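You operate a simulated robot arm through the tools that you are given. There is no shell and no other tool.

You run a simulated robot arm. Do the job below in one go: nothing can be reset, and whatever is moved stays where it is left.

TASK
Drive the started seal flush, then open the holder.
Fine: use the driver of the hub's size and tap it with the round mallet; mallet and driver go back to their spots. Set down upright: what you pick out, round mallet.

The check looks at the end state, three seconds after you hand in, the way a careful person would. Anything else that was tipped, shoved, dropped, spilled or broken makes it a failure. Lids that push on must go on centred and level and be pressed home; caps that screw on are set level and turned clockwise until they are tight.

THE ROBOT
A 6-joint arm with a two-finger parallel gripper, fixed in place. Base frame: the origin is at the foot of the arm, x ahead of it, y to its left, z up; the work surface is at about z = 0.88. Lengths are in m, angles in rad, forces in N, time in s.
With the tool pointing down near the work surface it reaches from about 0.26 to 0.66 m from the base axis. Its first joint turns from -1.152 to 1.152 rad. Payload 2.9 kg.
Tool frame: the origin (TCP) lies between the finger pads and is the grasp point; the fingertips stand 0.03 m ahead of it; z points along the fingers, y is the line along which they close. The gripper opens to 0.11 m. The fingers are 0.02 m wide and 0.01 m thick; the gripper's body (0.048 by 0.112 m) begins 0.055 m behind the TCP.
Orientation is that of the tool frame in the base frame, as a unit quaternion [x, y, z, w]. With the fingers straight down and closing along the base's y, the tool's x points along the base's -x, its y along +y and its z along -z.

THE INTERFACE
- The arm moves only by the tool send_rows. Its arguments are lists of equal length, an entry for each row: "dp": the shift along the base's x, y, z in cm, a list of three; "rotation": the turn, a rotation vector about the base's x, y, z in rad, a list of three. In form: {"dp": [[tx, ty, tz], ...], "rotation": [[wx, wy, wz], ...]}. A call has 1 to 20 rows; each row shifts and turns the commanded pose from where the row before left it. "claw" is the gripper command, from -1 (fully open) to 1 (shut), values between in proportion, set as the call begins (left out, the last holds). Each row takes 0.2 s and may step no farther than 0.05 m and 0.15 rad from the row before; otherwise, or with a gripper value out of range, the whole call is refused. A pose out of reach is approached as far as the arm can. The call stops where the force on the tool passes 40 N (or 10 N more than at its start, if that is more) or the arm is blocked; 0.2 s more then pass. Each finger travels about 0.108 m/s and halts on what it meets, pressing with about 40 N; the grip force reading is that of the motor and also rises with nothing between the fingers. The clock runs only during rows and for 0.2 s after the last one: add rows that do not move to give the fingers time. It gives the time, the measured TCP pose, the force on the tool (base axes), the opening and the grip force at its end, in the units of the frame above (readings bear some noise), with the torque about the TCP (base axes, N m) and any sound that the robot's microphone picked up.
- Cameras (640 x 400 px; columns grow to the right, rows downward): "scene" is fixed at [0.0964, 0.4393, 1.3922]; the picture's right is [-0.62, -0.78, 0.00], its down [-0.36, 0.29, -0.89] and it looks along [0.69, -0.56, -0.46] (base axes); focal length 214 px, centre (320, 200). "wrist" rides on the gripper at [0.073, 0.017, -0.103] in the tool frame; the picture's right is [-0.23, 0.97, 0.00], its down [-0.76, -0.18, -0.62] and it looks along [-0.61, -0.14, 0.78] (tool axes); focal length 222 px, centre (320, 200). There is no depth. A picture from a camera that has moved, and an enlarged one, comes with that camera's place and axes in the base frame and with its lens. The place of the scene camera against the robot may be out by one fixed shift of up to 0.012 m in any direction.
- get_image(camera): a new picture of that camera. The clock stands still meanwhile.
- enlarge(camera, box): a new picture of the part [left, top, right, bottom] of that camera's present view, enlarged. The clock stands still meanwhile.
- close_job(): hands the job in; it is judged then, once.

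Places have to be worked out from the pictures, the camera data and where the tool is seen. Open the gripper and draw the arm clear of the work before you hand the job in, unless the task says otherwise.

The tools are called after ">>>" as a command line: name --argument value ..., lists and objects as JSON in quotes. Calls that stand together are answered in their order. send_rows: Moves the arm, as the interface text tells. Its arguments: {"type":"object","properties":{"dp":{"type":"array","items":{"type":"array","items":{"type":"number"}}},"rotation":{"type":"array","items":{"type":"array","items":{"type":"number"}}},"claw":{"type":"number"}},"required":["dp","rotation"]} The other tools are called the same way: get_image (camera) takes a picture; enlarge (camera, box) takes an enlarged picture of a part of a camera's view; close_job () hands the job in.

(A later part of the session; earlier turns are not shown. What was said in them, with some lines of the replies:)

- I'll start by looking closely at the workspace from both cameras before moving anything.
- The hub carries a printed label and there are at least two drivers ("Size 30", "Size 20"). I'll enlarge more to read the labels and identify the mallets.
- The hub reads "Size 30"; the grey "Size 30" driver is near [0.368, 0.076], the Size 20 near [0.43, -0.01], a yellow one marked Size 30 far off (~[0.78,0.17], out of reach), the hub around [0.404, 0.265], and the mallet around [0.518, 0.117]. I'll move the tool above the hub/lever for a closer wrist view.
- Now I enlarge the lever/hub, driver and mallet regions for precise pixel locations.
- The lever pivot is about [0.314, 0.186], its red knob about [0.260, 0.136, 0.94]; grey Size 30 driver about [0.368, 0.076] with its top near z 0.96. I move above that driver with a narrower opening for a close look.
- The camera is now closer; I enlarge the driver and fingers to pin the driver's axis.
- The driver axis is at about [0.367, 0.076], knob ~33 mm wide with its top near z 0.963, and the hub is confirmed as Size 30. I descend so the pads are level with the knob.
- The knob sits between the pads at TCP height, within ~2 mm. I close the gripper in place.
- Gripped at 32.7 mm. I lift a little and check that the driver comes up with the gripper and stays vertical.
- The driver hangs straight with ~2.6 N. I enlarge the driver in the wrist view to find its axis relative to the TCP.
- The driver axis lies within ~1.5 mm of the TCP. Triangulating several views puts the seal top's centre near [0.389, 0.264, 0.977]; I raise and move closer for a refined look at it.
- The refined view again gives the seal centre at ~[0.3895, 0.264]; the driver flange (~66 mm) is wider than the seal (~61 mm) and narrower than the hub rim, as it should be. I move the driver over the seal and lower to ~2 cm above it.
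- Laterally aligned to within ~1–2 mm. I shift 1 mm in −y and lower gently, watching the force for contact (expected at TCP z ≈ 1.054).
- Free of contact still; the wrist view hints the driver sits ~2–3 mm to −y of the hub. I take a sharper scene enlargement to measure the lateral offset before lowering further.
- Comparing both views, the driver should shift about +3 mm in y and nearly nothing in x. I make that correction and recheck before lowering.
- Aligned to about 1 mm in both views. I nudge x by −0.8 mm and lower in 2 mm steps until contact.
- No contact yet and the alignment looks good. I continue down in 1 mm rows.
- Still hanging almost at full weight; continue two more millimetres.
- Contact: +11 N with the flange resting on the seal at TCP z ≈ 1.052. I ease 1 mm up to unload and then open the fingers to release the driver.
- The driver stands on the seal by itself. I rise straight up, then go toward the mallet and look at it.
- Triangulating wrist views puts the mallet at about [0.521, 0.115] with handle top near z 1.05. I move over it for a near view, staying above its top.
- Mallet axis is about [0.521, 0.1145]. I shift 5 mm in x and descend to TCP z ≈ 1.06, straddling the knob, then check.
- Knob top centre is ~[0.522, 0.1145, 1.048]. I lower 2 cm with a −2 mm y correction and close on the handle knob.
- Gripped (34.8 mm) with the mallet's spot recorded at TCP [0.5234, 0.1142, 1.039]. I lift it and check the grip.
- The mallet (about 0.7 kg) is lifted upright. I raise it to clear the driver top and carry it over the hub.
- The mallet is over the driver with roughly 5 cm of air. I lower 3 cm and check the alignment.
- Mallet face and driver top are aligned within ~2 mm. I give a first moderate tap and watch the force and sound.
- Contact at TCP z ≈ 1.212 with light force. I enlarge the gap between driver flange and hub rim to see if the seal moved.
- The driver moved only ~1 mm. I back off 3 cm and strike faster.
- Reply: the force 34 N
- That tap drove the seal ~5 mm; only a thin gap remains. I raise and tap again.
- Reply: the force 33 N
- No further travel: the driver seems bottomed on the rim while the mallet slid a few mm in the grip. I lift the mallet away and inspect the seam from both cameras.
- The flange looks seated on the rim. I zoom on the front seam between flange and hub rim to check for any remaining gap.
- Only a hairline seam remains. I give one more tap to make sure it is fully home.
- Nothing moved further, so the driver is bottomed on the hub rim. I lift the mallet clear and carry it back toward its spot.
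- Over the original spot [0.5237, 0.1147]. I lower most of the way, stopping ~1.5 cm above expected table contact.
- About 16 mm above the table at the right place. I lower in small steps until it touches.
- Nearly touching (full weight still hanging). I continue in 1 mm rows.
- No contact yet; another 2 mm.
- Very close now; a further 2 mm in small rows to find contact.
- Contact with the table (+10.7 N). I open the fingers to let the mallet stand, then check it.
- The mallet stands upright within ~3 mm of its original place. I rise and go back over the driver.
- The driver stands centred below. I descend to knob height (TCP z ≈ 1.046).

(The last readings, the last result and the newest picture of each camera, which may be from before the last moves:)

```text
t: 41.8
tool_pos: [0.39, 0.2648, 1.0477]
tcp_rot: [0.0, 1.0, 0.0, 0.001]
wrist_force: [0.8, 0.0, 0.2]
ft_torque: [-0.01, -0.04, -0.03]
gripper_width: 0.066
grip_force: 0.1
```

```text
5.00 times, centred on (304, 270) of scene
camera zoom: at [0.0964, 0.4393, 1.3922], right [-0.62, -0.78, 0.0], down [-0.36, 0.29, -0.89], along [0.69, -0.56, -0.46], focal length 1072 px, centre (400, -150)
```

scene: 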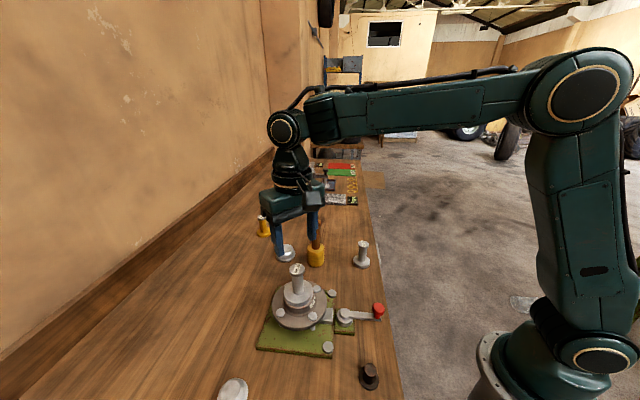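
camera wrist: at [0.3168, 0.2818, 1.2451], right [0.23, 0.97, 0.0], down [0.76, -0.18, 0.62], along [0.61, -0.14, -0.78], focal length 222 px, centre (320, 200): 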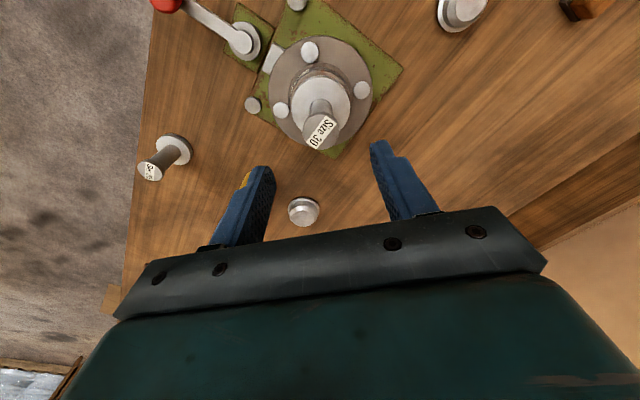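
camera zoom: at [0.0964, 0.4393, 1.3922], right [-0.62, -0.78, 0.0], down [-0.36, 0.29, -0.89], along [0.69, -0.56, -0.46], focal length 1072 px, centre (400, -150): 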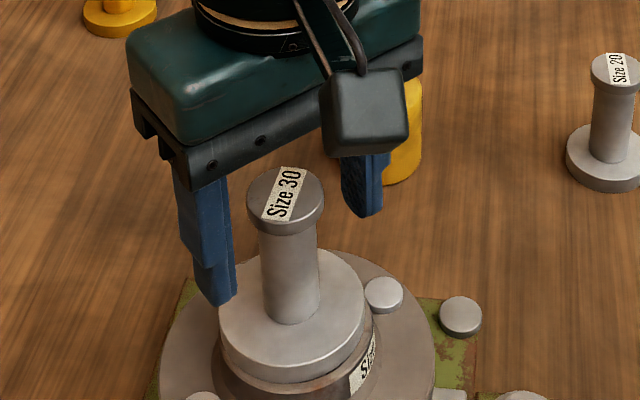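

Knob is positioned almost as in the first grasp; I lower 1.5 mm and close.

>>> send_rows --dp '[[0, 0, -0.15], [0, 0, 0]]' --rotation '[[0, 0, 0], [0, 0, 0]]'

>>> send_rows --dp '[[0, 0, 0], [0, 0, 0], [0, 0, 0], [0, 0, 0]]' --rotation '[[0, 0, 0], [0, 0, 0], [0, 0, 0], [0, 0, 0]]' --claw 1

>>> enlarge --camera "scene" --box '[256, 240, 352, 320]'

```text
t: 42.4
tool_pos: [0.3905, 0.2645, 1.0471]
tcp_rot: [-0.001, 1.0, 0.0, 0.0]
wrist_force: [0.2, 0.0, 0.1]
ft_torque: [0.02, -0.02, 0.05]
gripper_width: 0.066
grip_force: 0.1
```

```text
t: 43.4
tool_pos: [0.3905, 0.2653, 1.0477]
tcp_rot: [-0.001, 1.0, 0.0, 0.001]
wrist_force: [0.9, -0.3, 0.6]
ft_torque: [-0.03, 0.03, -0.03]
gripper_width: 0.0327
grip_force: 40.0
```

```text
5.00 times, centred on (304, 280) of scene
camera zoom: at [0.0964, 0.4393, 1.3922], right [-0.62, -0.78, 0.0], down [-0.36, 0.29, -0.89], along [0.69, -0.56, -0.46], focal length 1072 px, centre (400, -200)
```

zoom: 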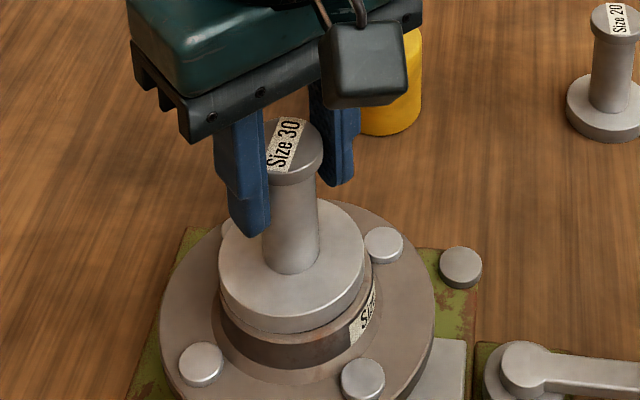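

Gripped again at 32.7 mm. I lift the driver straight up and look at the seal.

>>> send_rows --dp '[[0, 0, 0.5], [0, 0, 1.5], [0, 0, 3], [0, 0, 3], [0, 0, 0]]' --rotation '[[0, 0, 0], [0, 0, 0], [0, 0, 0], [0, 0, 0], [0, 0, 0]]'

>>> enlarge --camera "scene" --box '[265, 265, 345, 325]'

>>> get_image --camera "scene"

```text
t: 44.6
tool_pos: [0.3905, 0.2672, 1.1296]
tcp_rot: [0.001, 1.0, 0.0, 0.001]
wrist_force: [1.3, 0.5, -2.5]
ft_torque: [0.01, -0.03, 0.01]
gripper_width: 0.0328
grip_force: 39.5
```

```text
6.67 times, centred on (305, 295) of scene
camera zoom: at [0.0964, 0.4393, 1.3922], right [-0.62, -0.78, 0.0], down [-0.36, 0.29, -0.89], along [0.69, -0.56, -0.46], focal length 1430 px, centre (420, -433)
```

zoom: 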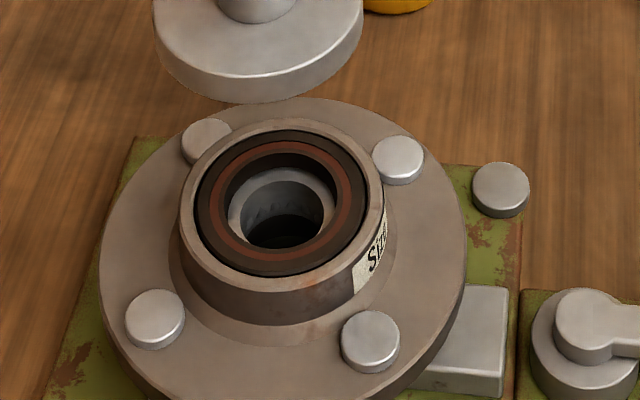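

```text
taken
```

scene: 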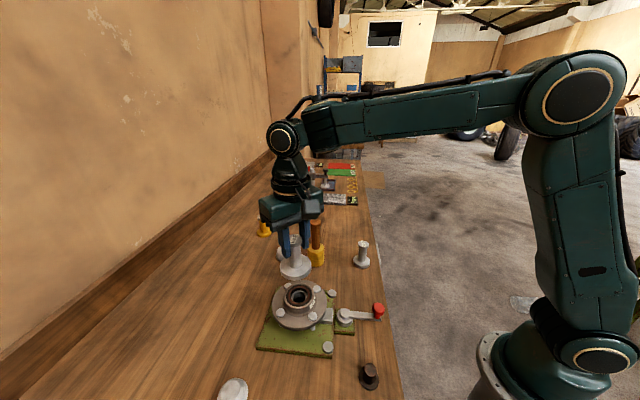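

The seal now appears level with the hub rim; I zoom in to confirm it is flush all around.

>>> enlarge --camera "scene" --box '[282, 278, 322, 308]'

>>> get_image --camera "wrist"

```text
13.33 times, centred on (302, 293) of scene
camera zoom: at [0.0964, 0.4393, 1.3922], right [-0.62, -0.78, 0.0], down [-0.36, 0.29, -0.89], along [0.69, -0.56, -0.46], focal length 2860 px, centre (560, -1040)
```

zoom: 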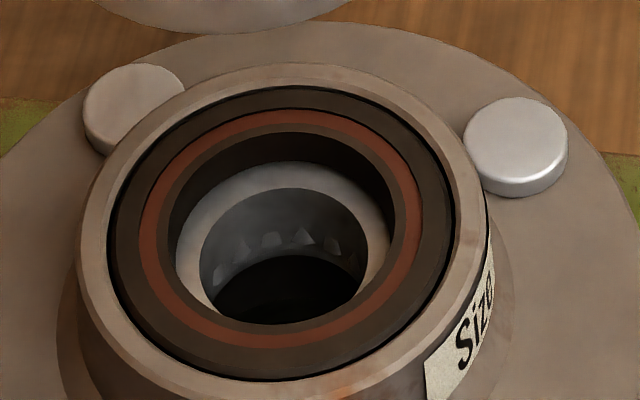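

```text
taken
camera wrist: at [0.3176, 0.284, 1.2322], right [0.23, 0.97, 0.0], down [0.76, -0.18, 0.62], along [0.61, -0.14, -0.78], focal length 222 px, centre (320, 200)
```

wrist: 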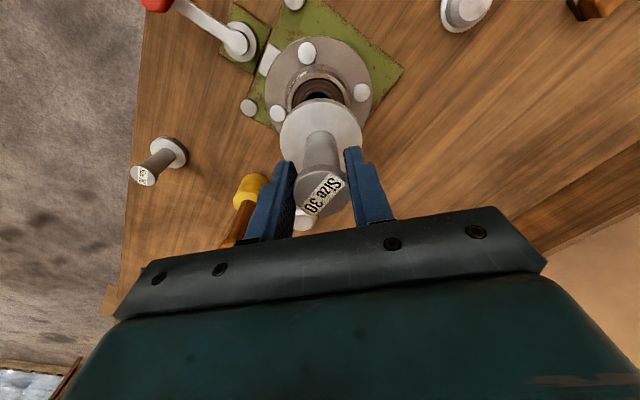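

Seal is flush all round. Now I carry the driver back to its spot at [0.3665, 0.076].

>>> send_rows --dp '[[-0.24, -2.0, 0], [-0.48, -3.8, 0], [-0.48, -3.8, 0], [-0.48, -3.8, 0], [-0.48, -3.8, 0], [-0.24, -1.9, 0], [0, 0, -3], [0, 0, -4], [0, 0, -4], [0, 0, -3], [0, 0, 0], [0, 0, 0]]' --rotation '[[0, 0, 0], [0, 0, 0], [0, 0, 0], [0, 0, 0], [0, 0, 0], [0, 0, 0], [0, 0, 0], [0, 0, 0], [0, 0, 0], [0, 0, 0], [0, 0, 0], [0, 0, 0]]'

>>> enlarge --camera "scene" --box '[325, 220, 405, 300]'

```text
t: 47.2
tool_pos: [0.3653, 0.072, 0.9879]
tcp_rot: [0.001, 1.0, 0.0, 0.001]
wrist_force: [0.2, -0.3, -2.7]
ft_torque: [0.01, 0.02, -0.01]
gripper_width: 0.0327
grip_force: 39.7
```

```text
5.00 times, centred on (365, 260) of scene
camera zoom: at [0.0964, 0.4393, 1.3922], right [-0.62, -0.78, 0.0], down [-0.36, 0.29, -0.89], along [0.69, -0.56, -0.46], focal length 1072 px, centre (95, -100)
```

zoom: 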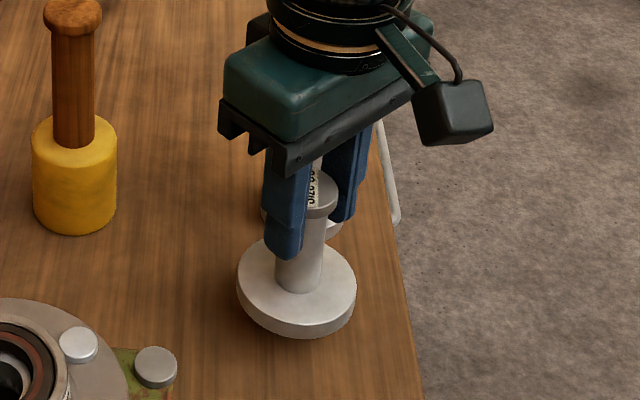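

Slightly short in y (0.072 vs 0.076). I correct +4 mm and lower to just above the table.

>>> send_rows --dp '[[0.1, 0.4, -0.8], [0, 0, -0.9], [0, 0, -0.5], [0, 0, 0]]' --rotation '[[0, 0, 0], [0, 0, 0], [0, 0, 0], [0, 0, 0]]'

>>> enlarge --camera "scene" --box '[325, 220, 405, 300]'

```text
t: 48.2
tool_pos: [0.3682, 0.0763, 0.966]
tcp_rot: [0.0, 1.0, 0.0, 0.001]
wrist_force: [-0.5, 0.1, -1.2]
ft_torque: [-0.02, 0.05, 0.0]
gripper_width: 0.033
grip_force: 39.7
```

```text
5.00 times, centred on (365, 260) of scene
camera zoom: at [0.0964, 0.4393, 1.3922], right [-0.62, -0.78, 0.0], down [-0.36, 0.29, -0.89], along [0.69, -0.56, -0.46], focal length 1072 px, centre (95, -100)
```

zoom: 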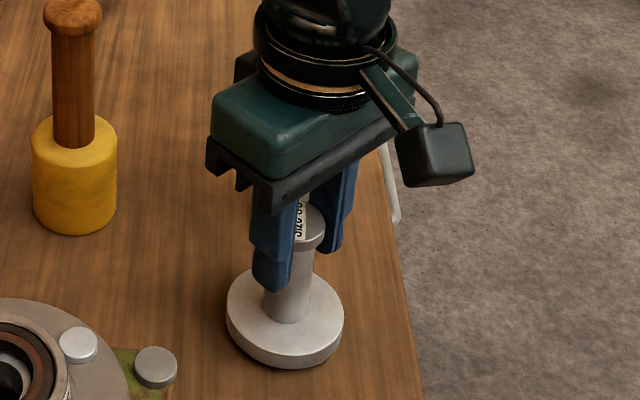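

The flange lines up with its original position, ~5–6 mm above the table. I lower in 1–2 mm rows.

>>> send_rows --dp '[[0, 0, -0.2], [0, 0, -0.1], [0, 0, -0.1], [0, 0, 0]]' --rotation '[[0, 0, 0], [0, 0, 0], [0, 0, 0], [0, 0, 0]]'

```text
t: 49.2
tool_pos: [0.3663, 0.0766, 0.9621]
tcp_rot: [0.0, 1.0, 0.0, 0.001]
wrist_force: [-0.1, 0.9, -2.5]
ft_torque: [-0.01, 0.01, 0.01]
gripper_width: 0.033
grip_force: 40.2
```

No contact yet; two more millimetres.

>>> send_rows --dp '[[0, 0, -0.1], [0, 0, -0.1], [0, 0, 0]]' --rotation '[[0, 0, 0], [0, 0, 0], [0, 0, 0]]'

```text
t: 50.0
tool_pos: [0.3673, 0.0783, 0.9604]
tcp_rot: [0.0, 1.0, 0.001, 0.001]
wrist_force: [-0.4, -0.2, -2.5]
ft_torque: [0.01, 0.02, 0.0]
gripper_width: 0.033
grip_force: 40.2
```

Still hanging; continue two more millimetres.

>>> send_rows --dp '[[0, 0, -0.1], [0, 0, -0.1], [0, 0, 0]]' --rotation '[[0, 0, 0], [0, 0, 0], [0, 0, 0]]'

```text
t: 50.8
tool_pos: [0.367, 0.078, 0.9578]
tcp_rot: [0.0, 1.0, 0.001, 0.001]
wrist_force: [-9.0, -1.2, 28.1]
ft_torque: [0.0, 0.12, -0.12]
gripper_width: 0.033
grip_force: 39.9
```

Table contact (+28 N). I ease up 1 mm and release.

>>> send_rows --dp '[[0, 0, 0.1], [0, 0, 0]]' --rotation '[[0, 0, 0], [0, 0, 0]]'

>>> send_rows --dp '[[0, 0, 0], [0, 0, 0], [0, 0, 0]]' --rotation '[[0, 0, 0], [0, 0, 0], [0, 0, 0]]' --claw -0.2

>>> enlarge --camera "scene" --box '[325, 220, 405, 300]'

```text
t: 51.4
tool_pos: [0.367, 0.0771, 0.9592]
tcp_rot: [0.002, 1.0, -0.001, 0.001]
wrist_force: [-1.7, -3.3, 14.1]
ft_torque: [-0.06, -0.33, -0.09]
gripper_width: 0.0329
grip_force: 39.7
```

```text
t: 52.2
tool_pos: [0.3673, 0.0782, 0.9592]
tcp_rot: [0.001, 1.0, 0.0, 0.0]
wrist_force: [-0.5, 0.2, 0.0]
ft_torque: [-0.03, 0.0, 0.01]
gripper_width: 0.0661
grip_force: 0.0
```

```text
5.00 times, centred on (365, 260) of scene
camera zoom: at [0.0964, 0.4393, 1.3922], right [-0.62, -0.78, 0.0], down [-0.36, 0.29, -0.89], along [0.69, -0.56, -0.46], focal length 1072 px, centre (95, -100)
```

zoom: 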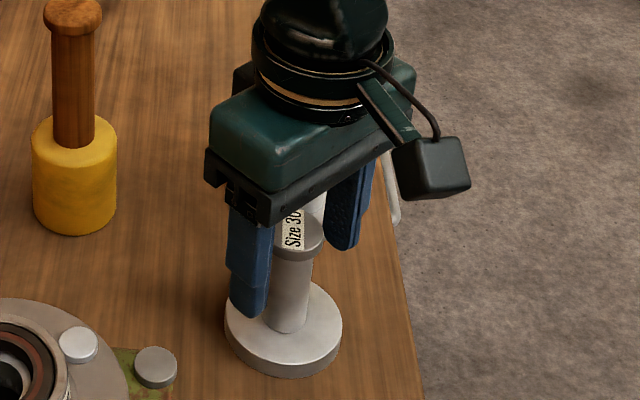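

The driver is back upright within ~2–3 mm of its spot. I rise clear and go look at the holder's lever closely.

>>> send_rows --dp '[[0, 0, 2], [0, 0, 4.5], [0, 0, 4.5], [-2, 2.8, 0], [-2, 2.8, 0], [-2, 2.8, 0], [0, 0, 0], [0, 0, 0]]' --rotation '[[0, 0, 0], [0, 0, 0], [0, 0, 0], [0, 0, 0], [0, 0, 0], [0, 0, 0], [0, 0, 0], [0, 0, 0]]'

>>> get_image --camera "wrist"

>>> enlarge --camera "wrist" --box '[200, 40, 440, 190]'

>>> enlarge --camera "scene" --box '[304, 285, 400, 345]'

```text
t: 54.0
tool_pos: [0.3055, 0.1623, 1.0716]
tcp_rot: [0.0, 1.0, 0.0, 0.001]
wrist_force: [-0.2, 0.0, 0.1]
ft_torque: [-0.03, -0.01, -0.03]
gripper_width: 0.0662
grip_force: 0.0
```

```text
taken
camera wrist: at [0.2322, 0.1787, 1.1741], right [0.23, 0.97, 0.0], down [0.76, -0.18, 0.62], along [0.61, -0.14, -0.78], focal length 222 px, centre (320, 200)
```

wrist: 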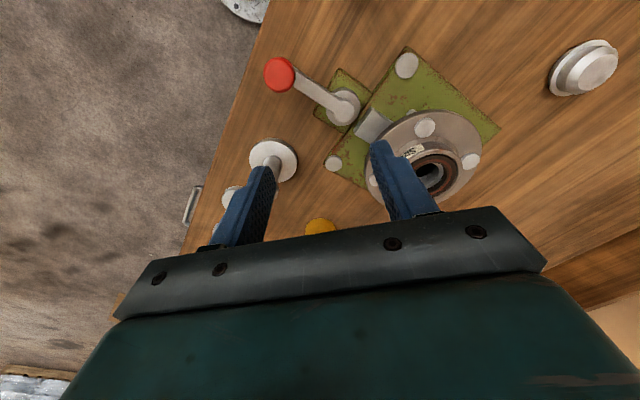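

```text
2.67 times, centred on (320, 115) of wrist
camera zoom: at [0.2322, 0.1787, 1.1741], right [0.23, 0.97, 0.0], down [0.76, -0.18, 0.62], along [0.61, -0.14, -0.78], focal length 592 px, centre (320, 427)
```

zoom: 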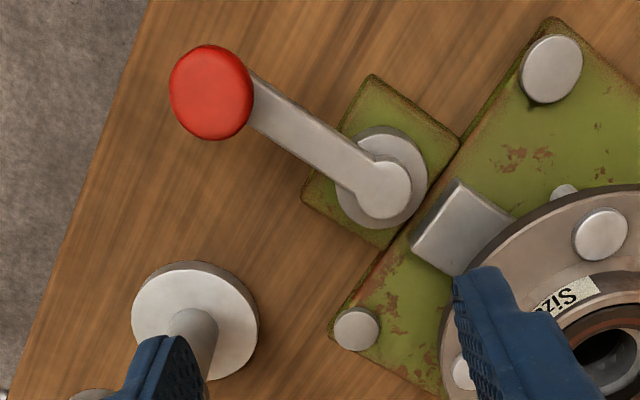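

```text
6.67 times, centred on (352, 315) of scene
camera zoom: at [0.0963, 0.4393, 1.3922], right [-0.62, -0.78, 0.0], down [-0.36, 0.29, -0.89], along [0.69, -0.56, -0.46], focal length 1430 px, centre (107, -567)
```

zoom: 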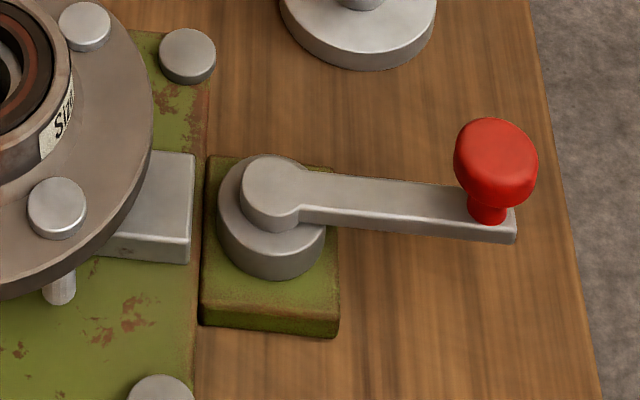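

The lever's knob is at ~[0.260, 0.1335, top 0.942], pivot at ~[0.314, 0.186]; arm points straight away from the plate. I move over the knob and yaw the tool ~44° so the fingers will flank the lever.

>>> send_rows --dp '[[-0.76, -0.48, -0.5], [-0.76, -0.48, -0.5], [-0.76, -0.48, -0.5], [-0.76, -0.48, -0.5], [-0.76, -0.48, -0.5], [-0.76, -0.48, -0.5], [0, 0, 0], [0, 0, 0]]' --rotation '[[0, 0, 0.1285], [0, 0, 0.1285], [0, 0, 0.1285], [0, 0, 0.1285], [0, 0, 0.1285], [0, 0, 0.1285], [0, 0, 0], [0, 0, 0]]'

>>> get_image --camera "wrist"

>>> enlarge --camera "wrist" --box '[240, 80, 400, 220]'

>>> get_image --camera "scene"

```text
t: 55.8
tool_pos: [0.2617, 0.1317, 1.0394]
tcp_rot: [-0.376, 0.926, 0.001, 0.001]
wrist_force: [-0.8, 0.5, 0.0]
ft_torque: [0.0, -0.01, -0.04]
gripper_width: 0.0665
grip_force: 0.0
```

```text
taken
camera wrist: at [0.1968, 0.0931, 1.1429], right [-0.52, 0.86, 0.0], down [0.67, 0.4, 0.62], along [0.53, 0.32, -0.78], focal length 222 px, centre (320, 200)
```

wrist: 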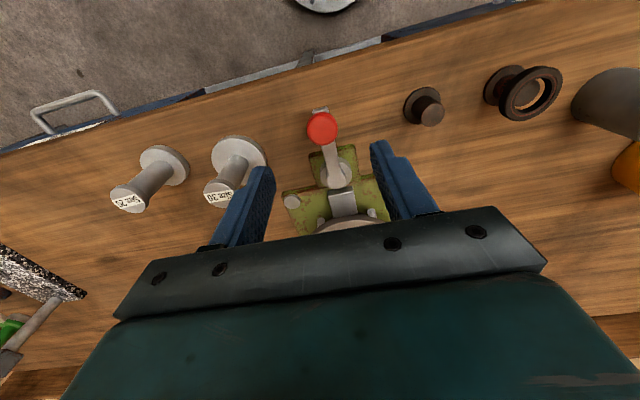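

```text
2.86 times, centred on (320, 150) of wrist
camera zoom: at [0.1968, 0.0931, 1.1429], right [-0.52, 0.86, 0.0], down [0.67, 0.4, 0.62], along [0.53, 0.32, -0.78], focal length 635 px, centre (320, 343)
```

zoom: 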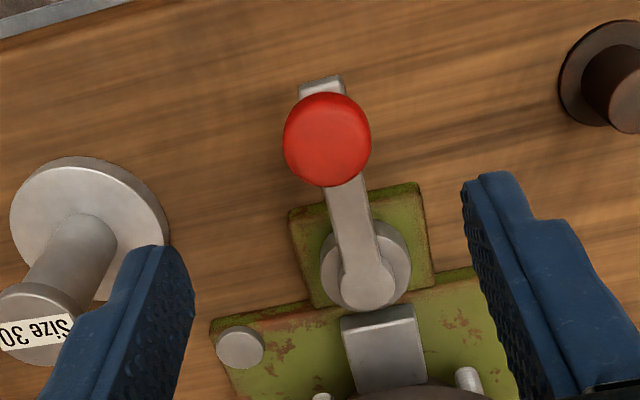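

```text
taken
```

scene: 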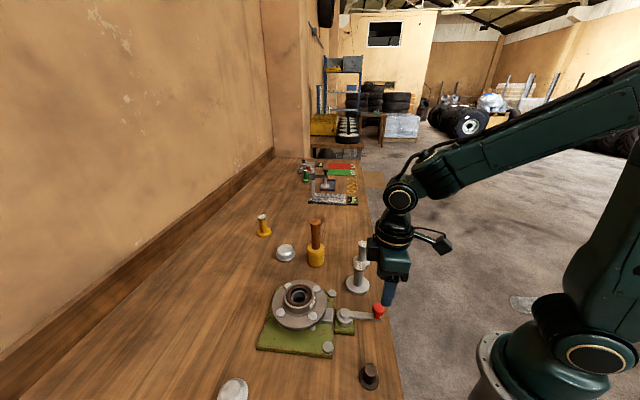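

Knob sits at ~[0.261, 0.1345] under the tool, lever between the finger lines. I descend around the knob.

>>> send_rows --dp '[[-0.05, 0.25, -3], [0, 0, -3], [0, 0, -2.5], [0, 0, -1.8], [0, 0, 0], [0, 0, 0]]' --rotation '[[0, 0, 0], [0, 0, 0], [0, 0, 0], [0, 0, 0], [0, 0, 0], [0, 0, 0]]'

>>> enlarge --camera "wrist" --box '[240, 80, 400, 220]'

>>> enlarge --camera "scene" --box '[320, 270, 416, 340]'

```text
t: 57.2
tool_pos: [0.2611, 0.1349, 0.9338]
tcp_rot: [-0.376, 0.927, 0.002, 0.001]
wrist_force: [-1.1, -0.4, 0.2]
ft_torque: [-0.01, 0.02, 0.02]
gripper_width: 0.066
grip_force: 0.1
```

```text
2.86 times, centred on (320, 150) of wrist
camera zoom: at [0.1965, 0.0957, 1.0377], right [-0.52, 0.86, 0.0], down [0.67, 0.4, 0.62], along [0.53, 0.32, -0.78], focal length 635 px, centre (320, 343)
```

zoom: 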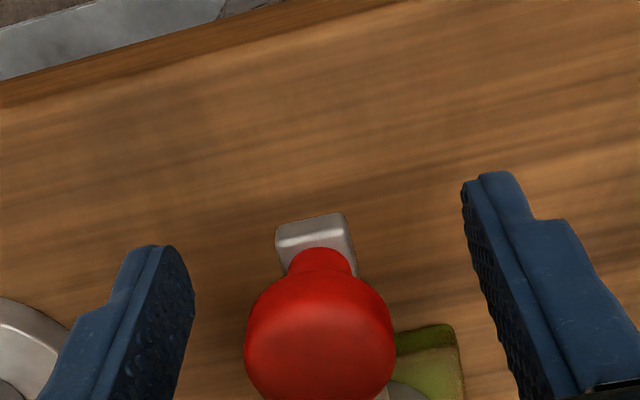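

```text
5.71 times, centred on (368, 305) of scene
camera zoom: at [0.0964, 0.4393, 1.3922], right [-0.62, -0.78, 0.0], down [-0.36, 0.29, -0.89], along [0.69, -0.56, -0.46], focal length 1226 px, centre (46, -400)
```

zoom: 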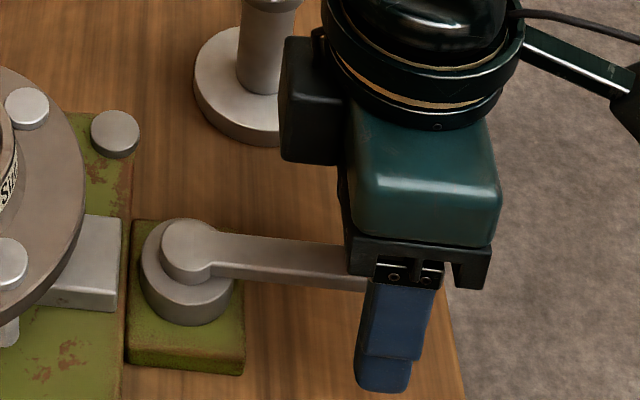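

The knob is centred between the pads. I close on it.

>>> send_rows --dp '[[0, 0, 0], [0, 0, 0], [0, 0, 0], [0, 0, 0]]' --rotation '[[0, 0, 0], [0, 0, 0], [0, 0, 0], [0, 0, 0]]' --claw 1

>>> enlarge --camera "wrist" --box '[240, 100, 400, 240]'

>>> enlarge --camera "scene" --box '[304, 270, 400, 340]'

```text
t: 58.2
tool_pos: [0.2607, 0.1349, 0.9336]
tcp_rot: [-0.376, 0.927, 0.001, 0.0]
wrist_force: [0.1, 0.2, -3.4]
ft_torque: [0.04, -0.04, -0.04]
gripper_width: 0.027
grip_force: 45.7
```

```text
2.86 times, centred on (320, 170) of wrist
camera zoom: at [0.1966, 0.0958, 1.0378], right [-0.52, 0.86, 0.0], down [0.67, 0.4, 0.62], along [0.53, 0.32, -0.78], focal length 635 px, centre (320, 286)
```

zoom: 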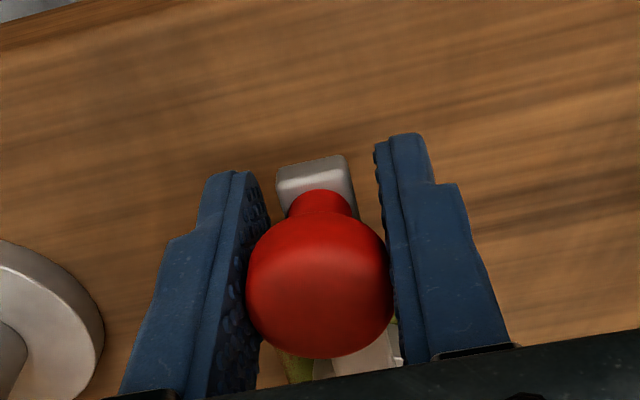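

```text
5.71 times, centred on (352, 305) of scene
camera zoom: at [0.0964, 0.4393, 1.3922], right [-0.62, -0.78, 0.0], down [-0.36, 0.29, -0.89], along [0.69, -0.56, -0.46], focal length 1226 px, centre (137, -400)
```

zoom: 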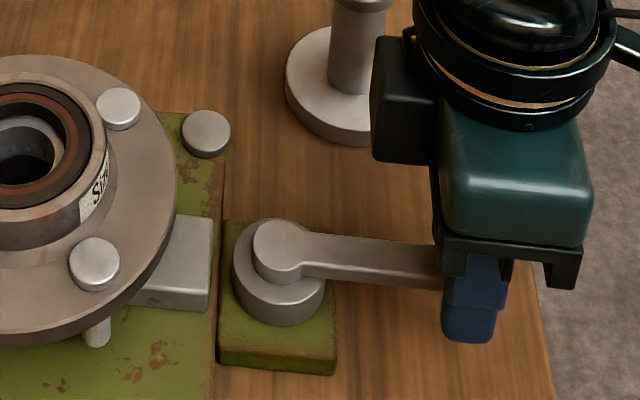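

Knob held at 27 mm. I test which way the lever swings with a tiny counter-clockwise tangential nudge (2 mm), watching force.

>>> send_rows --dp '[[0.07, -0.07, 0], [0.07, -0.07, 0], [0, 0, 0]]' --rotation '[[0, 0, 0.013], [0, 0, 0.013], [0, 0, 0]]'

```text
t: 59.0
tool_pos: [0.262, 0.1341, 0.9351]
tcp_rot: [-0.389, 0.921, 0.002, -0.001]
wrist_force: [-5.6, 4.8, -21.8]
ft_torque: [0.21, -0.23, -0.08]
gripper_width: 0.0271
grip_force: 44.5
```

Lateral resistance only ~7 N so far. I go another 3 mm the same way.

>>> send_rows --dp '[[0.1, -0.1, 0], [0.1, -0.11, 0], [0, 0, 0]]' --rotation '[[0, 0, 0.019], [0, 0, 0.019], [0, 0, 0]]'

>>> enlarge --camera "scene" --box '[304, 270, 400, 340]'

>>> enlarge --camera "wrist" --box '[240, 100, 400, 240]'

```text
t: 59.8
tool_pos: [0.2632, 0.1329, 0.935]
tcp_rot: [-0.408, 0.913, 0.004, -0.003]
wrist_force: [-22.4, 21.2, -19.0]
ft_torque: [-0.74, 0.18, 0.06]
gripper_width: 0.027
grip_force: 45.1
```

```text
5.71 times, centred on (352, 305) of scene
camera zoom: at [0.0959, 0.44, 1.392], right [-0.62, -0.78, 0.0], down [-0.36, 0.29, -0.89], along [0.69, -0.56, -0.46], focal length 1226 px, centre (137, -400)
```

zoom: 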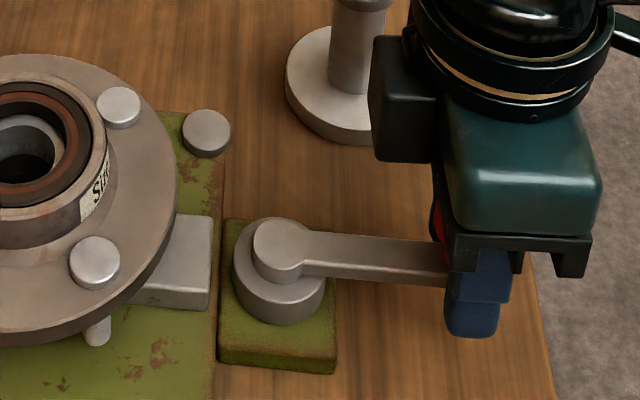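

```text
2.86 times, centred on (320, 170) of wrist
camera zoom: at [0.201, 0.09, 1.0386], right [-0.57, 0.82, 0.01], down [0.64, 0.44, 0.62], along [0.51, 0.36, -0.78], focal length 635 px, centre (320, 286)
```

zoom: 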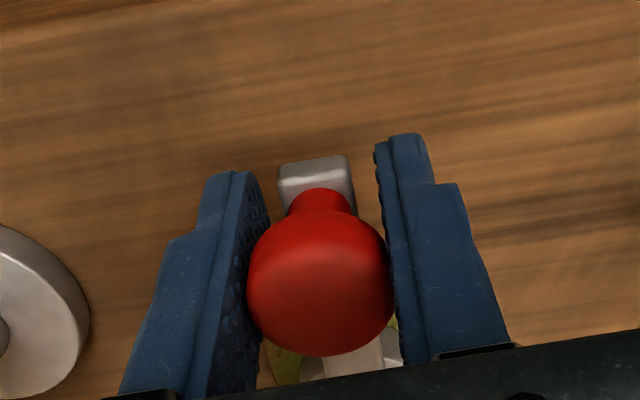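

Resistance rose to ~31 N with little lever motion. I reverse and test the clockwise direction for comparison.

>>> send_rows --dp '[[-0.17, 0.17, 0], [-0.17, 0.18, 0], [-0.1, 0.1, 0], [0, 0, 0]]' --rotation '[[0, 0, -0.032], [0, 0, -0.032], [0, 0, -0.019], [0, 0, 0]]'

>>> enlarge --camera "scene" --box '[304, 270, 400, 340]'

```text
t: 60.8
tool_pos: [0.26, 0.1347, 0.9347]
tcp_rot: [-0.366, 0.931, 0.0, 0.0]
wrist_force: [-5.0, -12.1, -8.0]
ft_torque: [-0.38, 0.32, -0.34]
gripper_width: 0.027
grip_force: 45.5
```

```text
5.71 times, centred on (352, 305) of scene
camera zoom: at [0.0963, 0.439, 1.3923], right [-0.62, -0.78, 0.0], down [-0.36, 0.29, -0.89], along [0.69, -0.56, -0.46], focal length 1226 px, centre (137, -400)
```

zoom: 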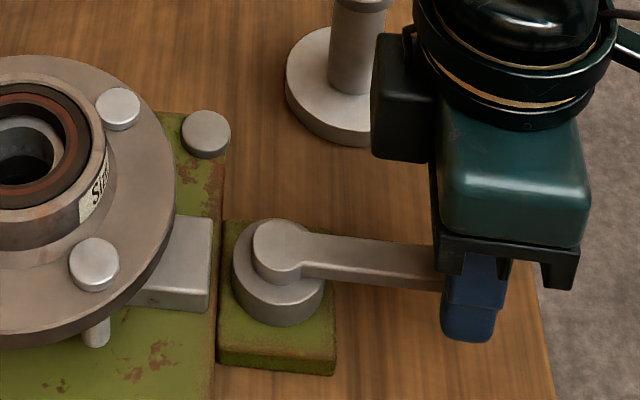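

Little resistance yet in this direction; I push 4 mm further clockwise.

>>> send_rows --dp '[[-0.14, 0.14, 0], [-0.14, 0.15, 0], [0, 0, 0]]' --rotation '[[0, 0, -0.026], [0, 0, -0.026], [0, 0, 0]]'

>>> enlarge --camera "scene" --box '[304, 270, 400, 340]'

```text
t: 61.6
tool_pos: [0.2584, 0.1384, 0.9367]
tcp_rot: [-0.341, 0.94, 0.0, 0.001]
wrist_force: [-4.8, -10.0, -5.3]
ft_torque: [-0.23, 0.19, -0.33]
gripper_width: 0.0271
grip_force: 45.2
```

```text
5.71 times, centred on (352, 305) of scene
camera zoom: at [0.0963, 0.4391, 1.3923], right [-0.62, -0.78, 0.0], down [-0.36, 0.29, -0.89], along [0.69, -0.56, -0.46], focal length 1226 px, centre (137, -400)
```

zoom: 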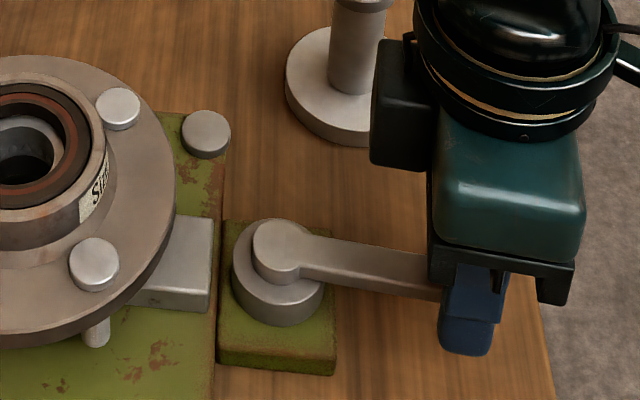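

The lever swings freely clockwise (seen from above). I follow the arc about the pivot for ~20° with matching yaw.

>>> send_rows --dp '[[-0.56, 0.69, 0], [-0.44, 0.76, 0], [-0.35, 0.81, 0], [0, 0, 0]]' --rotation '[[0, 0, -0.12], [0, 0, -0.12], [0, 0, -0.12], [0, 0, 0]]'

>>> enlarge --camera "scene" --box '[304, 270, 400, 340]'

>>> get_image --camera "wrist"

```text
t: 62.6
tool_pos: [0.2449, 0.1613, 0.9368]
tcp_rot: [-0.17, 0.985, 0.001, 0.002]
wrist_force: [1.6, 5.0, -25.3]
ft_torque: [0.01, -0.17, 0.31]
gripper_width: 0.027
grip_force: 45.3
```

```text
5.71 times, centred on (352, 305) of scene
camera zoom: at [0.0965, 0.4396, 1.3921], right [-0.62, -0.78, 0.0], down [-0.36, 0.29, -0.89], along [0.69, -0.56, -0.46], focal length 1226 px, centre (137, -400)
```

zoom: 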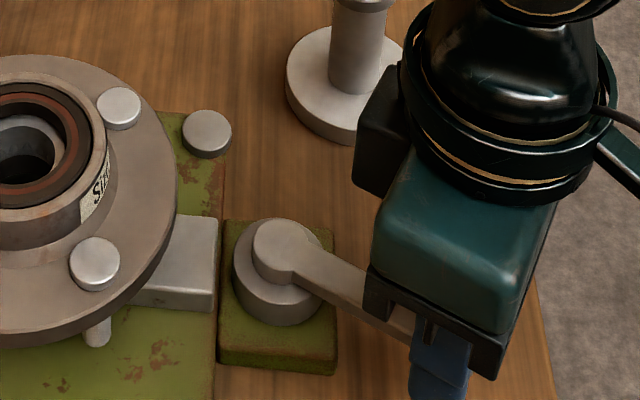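

```text
taken
camera wrist: at [0.169, 0.1535, 1.0393], right [-0.11, 0.99, 0.0], down [0.78, 0.08, 0.63], along [0.62, 0.07, -0.78], focal length 222 px, centre (320, 200)
```

wrist: 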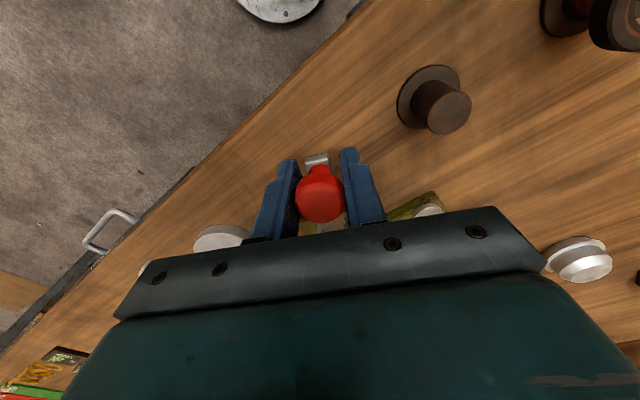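

The jaw is sliding back toward the lever as it turns, so this is the opening direction. I continue along the arc another ~20°.

>>> send_rows --dp '[[-0.25, 0.846, -0.05], [-0.149, 0.875, -0.05], [-0.042, 0.879, 0], [0, 0, 0]]' --rotation '[[0, 0, -0.12], [0, 0, -0.12], [0, 0, -0.12], [0, 0, 0]]'

>>> enlarge --camera "scene" --box '[304, 270, 400, 340]'

```text
t: 63.6
tool_pos: [0.2396, 0.1893, 0.9355]
tcp_rot: [0.012, 1.0, 0.001, 0.004]
wrist_force: [-3.6, -0.7, 32.0]
ft_torque: [0.01, -0.04, -0.1]
gripper_width: 0.0272
grip_force: 44.7
```

```text
5.71 times, centred on (352, 305) of scene
camera zoom: at [0.096, 0.4391, 1.3923], right [-0.62, -0.78, 0.0], down [-0.36, 0.29, -0.89], along [0.69, -0.56, -0.46], focal length 1226 px, centre (137, -400)
```

zoom: 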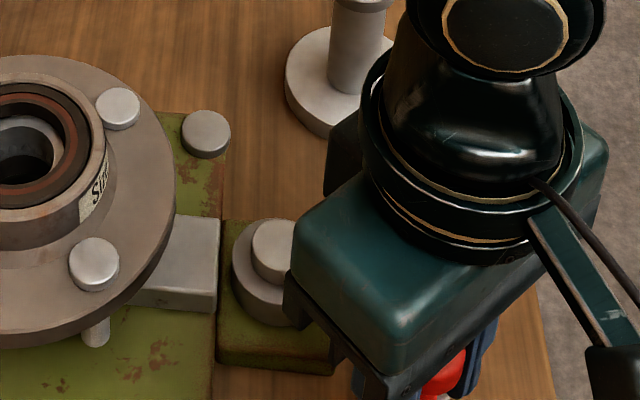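

Lever is at ~180° now; vertical preload is a bit high (+32 N) so I raise 0.5 mm while continuing the arc.

>>> send_rows --dp '[[0.06, 0.8785, 0.06], [0.168, 0.871, 0], [0.272, 0.8446, 0], [0, 0, 0]]' --rotation '[[0, 0, -0.12], [0, 0, -0.12], [0, 0, -0.12], [0, 0, 0]]'

>>> get_image --camera "scene"

>>> get_image --camera "wrist"

```text
t: 64.6
tool_pos: [0.2448, 0.2133, 0.935]
tcp_rot: [0.191, 0.982, 0.0, 0.0]
wrist_force: [-3.1, 4.3, 11.9]
ft_torque: [-0.07, -0.48, 0.16]
gripper_width: 0.0273
grip_force: 44.4
```

```text
taken
```

scene: 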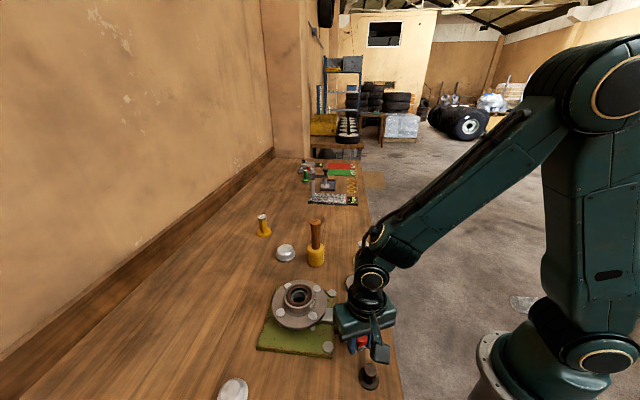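

```text
taken
camera wrist: at [0.1823, 0.2557, 1.0388], right [0.57, 0.82, 0.0], down [0.64, -0.45, 0.62], along [0.51, -0.36, -0.78], focal length 222 px, centre (320, 200)
```

wrist: 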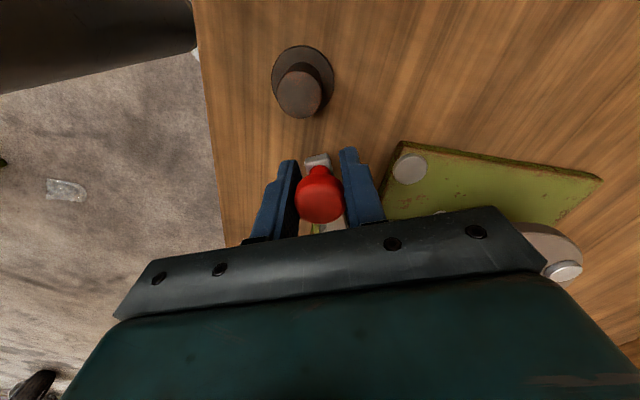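

At ~66° of rotation, clear of the nearby dark plug (~[0.20, 0.23]). I continue ~14° more, watching for the end stop.

>>> send_rows --dp '[[0.368, 0.799, 0], [0.464, 0.754, 0], [0, 0, 0]]' --rotation '[[0, 0, -0.12], [0, 0, -0.12], [0, 0, 0]]'

>>> enlarge --camera "scene" --box '[288, 270, 400, 350]'

```text
t: 65.4
tool_pos: [0.2502, 0.2251, 0.9332]
tcp_rot: [0.308, 0.951, -0.005, 0.0]
wrist_force: [-12.3, -25.6, 14.7]
ft_torque: [-0.1, -0.02, -0.2]
gripper_width: 0.0272
grip_force: 45.3
```

```text
5.00 times, centred on (344, 310) of scene
camera zoom: at [0.0959, 0.4385, 1.3925], right [-0.62, -0.78, 0.0], down [-0.36, 0.29, -0.89], along [0.69, -0.55, -0.46], focal length 1072 px, centre (200, -350)
```

zoom: 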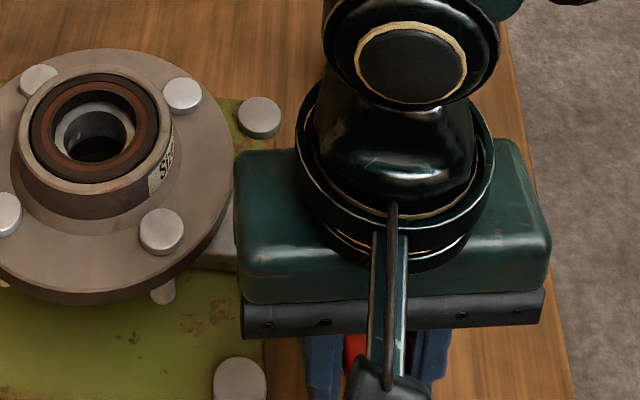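

Resistance now rises to ~28 N at about 75° of swing. I push 2 mm more to distinguish an end stop from friction.

>>> send_rows --dp '[[0.1, 0.16, 0], [0, 0, 0], [0, 0, 0]]' --rotation '[[0, 0, 0], [0, 0, 0], [0, 0, 0]]'

```text
t: 65.8
tool_pos: [0.2495, 0.2248, 0.9349]
tcp_rot: [0.308, 0.951, -0.01, -0.002]
wrist_force: [-4.1, -8.9, 12.3]
ft_torque: [-0.05, 0.2, 0.1]
gripper_width: 0.0275
grip_force: 45.3
stopped in row 1: the force on the tool passed its limit at 44 N (the readings are from after the stop); the commanded pose is now the measured one
```

Hard stop reached (44 N, no further motion) after ~75° of swing. I open just slightly (to ~42 mm, a plate bolt is near one finger) and rise straight up.

>>> send_rows --dp '[[0, 0, 0], [0, 0, 0], [0, 0, 0]]' --rotation '[[0, 0, 0], [0, 0, 0], [0, 0, 0]]' --claw 0.236

>>> get_image --camera "wrist"

```text
t: 66.6
tool_pos: [0.2511, 0.2266, 0.9349]
tcp_rot: [0.309, 0.951, -0.007, -0.002]
wrist_force: [0.6, 0.0, 0.2]
ft_torque: [-0.01, 0.0, 0.02]
gripper_width: 0.0421
grip_force: 0.0
```

```text
taken
camera wrist: at [0.2021, 0.2835, 1.0378], right [0.75, 0.66, -0.01], down [0.52, -0.58, 0.63], along [0.4, -0.48, -0.78], focal length 222 px, centre (320, 200)
```

wrist: 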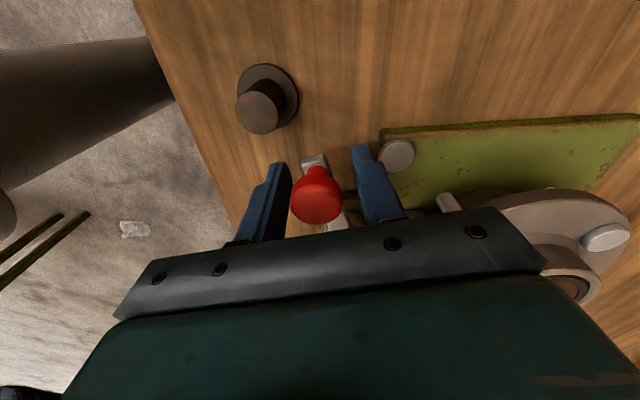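

Fingers are clear of the knob. I rise straight up and back away, then inspect the holder.

>>> send_rows --dp '[[0, 0, 1.5], [0, 0, 3], [0, 0, 4], [0, 0, 4], [0, 0, 4], [0, 0, 0]]' --rotation '[[0, 0, 0], [0, 0, 0], [0, 0, 0], [0, 0, 0], [0, 0, 0], [0, 0, 0]]'

>>> get_image --camera "wrist"

>>> enlarge --camera "scene" --box '[288, 270, 400, 350]'

```text
t: 68.0
tool_pos: [0.2513, 0.2268, 1.1025]
tcp_rot: [0.309, 0.951, -0.007, -0.002]
wrist_force: [0.1, -0.4, 0.2]
ft_torque: [0.0, 0.01, -0.01]
gripper_width: 0.0422
grip_force: 0.1
```

```text
taken
camera wrist: at [0.2029, 0.2845, 1.2048], right [0.76, 0.66, -0.01], down [0.52, -0.58, 0.63], along [0.4, -0.48, -0.78], focal length 222 px, centre (320, 200)
```

wrist: 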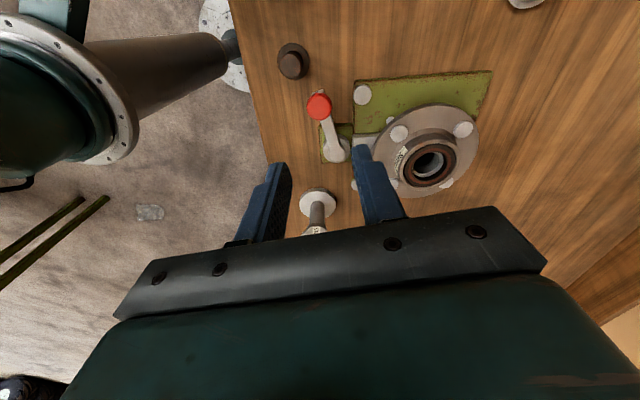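

```text
5.00 times, centred on (344, 310) of scene
camera zoom: at [0.0963, 0.4393, 1.3922], right [-0.62, -0.78, 0.0], down [-0.36, 0.29, -0.89], along [0.69, -0.56, -0.46], focal length 1072 px, centre (200, -350)
```

zoom: 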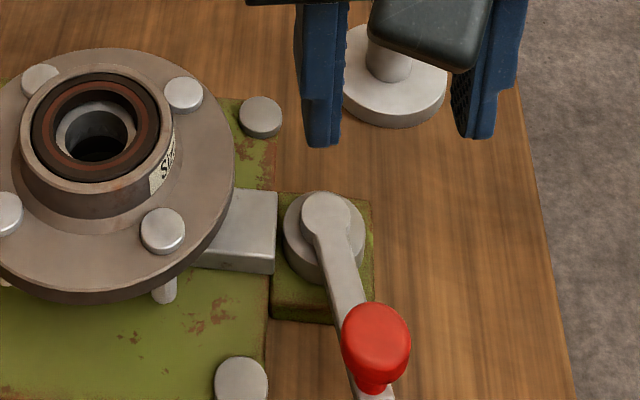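

The lever is at its stop and the jaw has slid back from the hub; the nearby bolt was ≥15 mm from my finger, so the stop is the lever's own. I open the gripper fully, retreat up to the start pose, and inspect everything.

>>> send_rows --dp '[[0, 0, 4], [0, 0, 4], [0, 0, 4], [-0.3, -0.4, 4], [-0.4, -0.5, 4], [-0.5, -0.8, 4], [0, 0, 1], [0, 0, 0]]' --rotation '[[0, 0, 0], [0, 0, 0.1256], [0, 0, 0.1256], [0, 0, 0.1256], [0, 0, 0.1256], [0, 0, 0.1256], [0, 0, 0], [0, 0, 0]]' --claw -1

>>> get_image --camera "scene"

>>> get_image --camera "wrist"

>>> enlarge --camera "scene" --box '[220, 200, 420, 400]'

>>> enlarge --camera "wrist" --box '[220, 60, 420, 240]'

>>> enlarge --camera "scene" --box '[265, 270, 345, 330]'

```text
t: 69.8
tool_pos: [0.2438, 0.2128, 1.341]
tcp_rot: [-0.001, 1.0, -0.007, 0.002]
wrist_force: [0.2, 0.6, 0.2]
ft_torque: [0.03, -0.03, 0.0]
gripper_width: 0.11
grip_force: 0.0
out of reach, approached as far as the arm can: row 4
```

```text
taken
```

scene: 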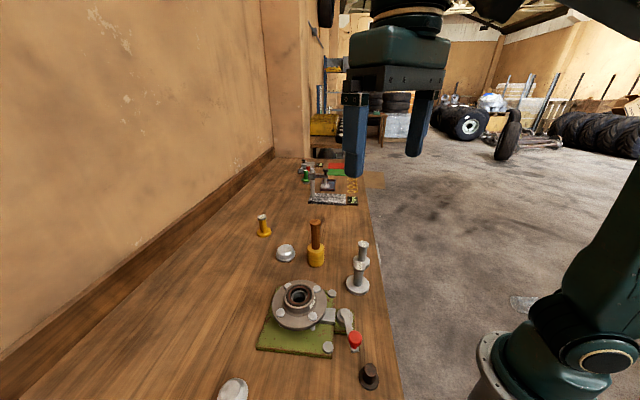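

```text
taken
camera wrist: at [0.171, 0.2313, 1.4429], right [0.22, 0.97, -0.01], down [0.76, -0.17, 0.63], along [0.61, -0.15, -0.78], focal length 222 px, centre (320, 200)
```

wrist: 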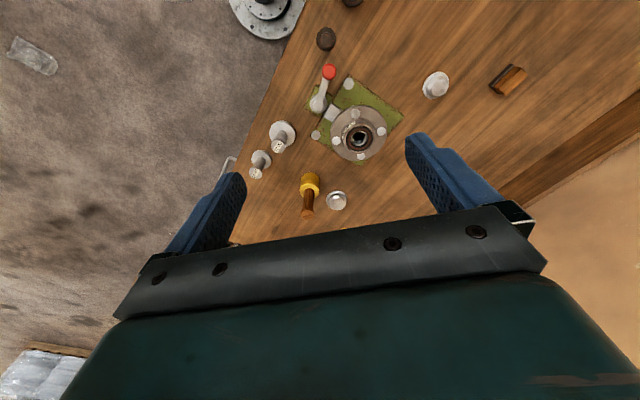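

```text
2.00 times, centred on (320, 300) of scene
camera zoom: at [0.0963, 0.4393, 1.3922], right [-0.62, -0.78, 0.0], down [-0.36, 0.29, -0.89], along [0.69, -0.56, -0.46], focal length 429 px, centre (320, 0)
```

zoom: 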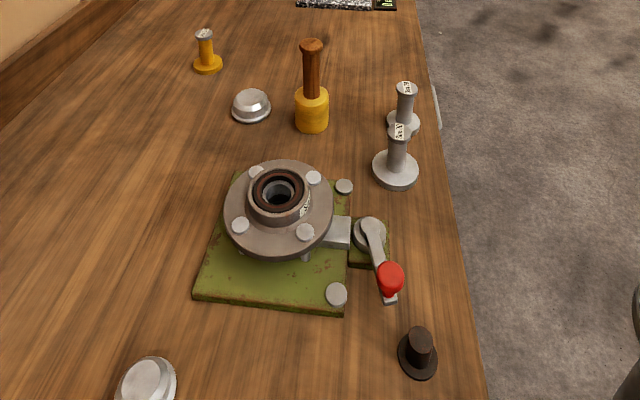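

```text
2.22 times, centred on (320, 150) of wrist
camera zoom: at [0.171, 0.2313, 1.4429], right [0.22, 0.97, -0.01], down [0.76, -0.17, 0.63], along [0.61, -0.15, -0.78], focal length 494 px, centre (320, 311)
```

zoom: 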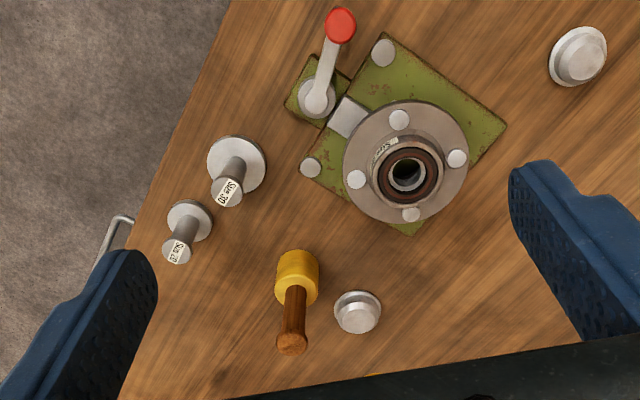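

```text
6.67 times, centred on (305, 300) of scene
camera zoom: at [0.0963, 0.4393, 1.3922], right [-0.62, -0.78, 0.0], down [-0.36, 0.29, -0.89], along [0.69, -0.56, -0.46], focal length 1430 px, centre (420, -467)
```

zoom: 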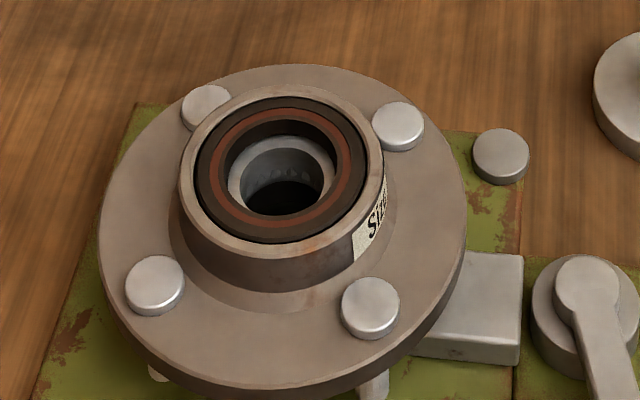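

Everything checks out: the seal is flush, and mallet and Size 30 driver stand upright on their spots. The lever is at its open stop with the jaw drawn back, other items are untouched, and the arm is clear with the gripper open. I hand the job in.

>>> close_job

```text
The job is handed in.
```

The seal is driven flush in the hub, the holder is open, and I've handed the job in; I haven't seen the check's result.

- **Seal:** I used the grey Size 30 driver, matching the "Size 30" label on the hub, and tapped it with the round mallet. The last two taps moved nothing. With the driver lifted off, the seal looked level with the hub rim all the way round.
- **Holder:** The lever turns clockwise seen from above. I swung it about 75° until it hit its stop, and the jaw drew back from the hub as it turned.
- **Mallet and driver:** Both are upright and within about 3 mm of where they started. The mallet slipped a few millimetres in the grip during tapping, but I set it down gently and it stands on its own.

Nothing else on the bench looks moved in the final pictures. The arm is raised clear with the gripper fully open.
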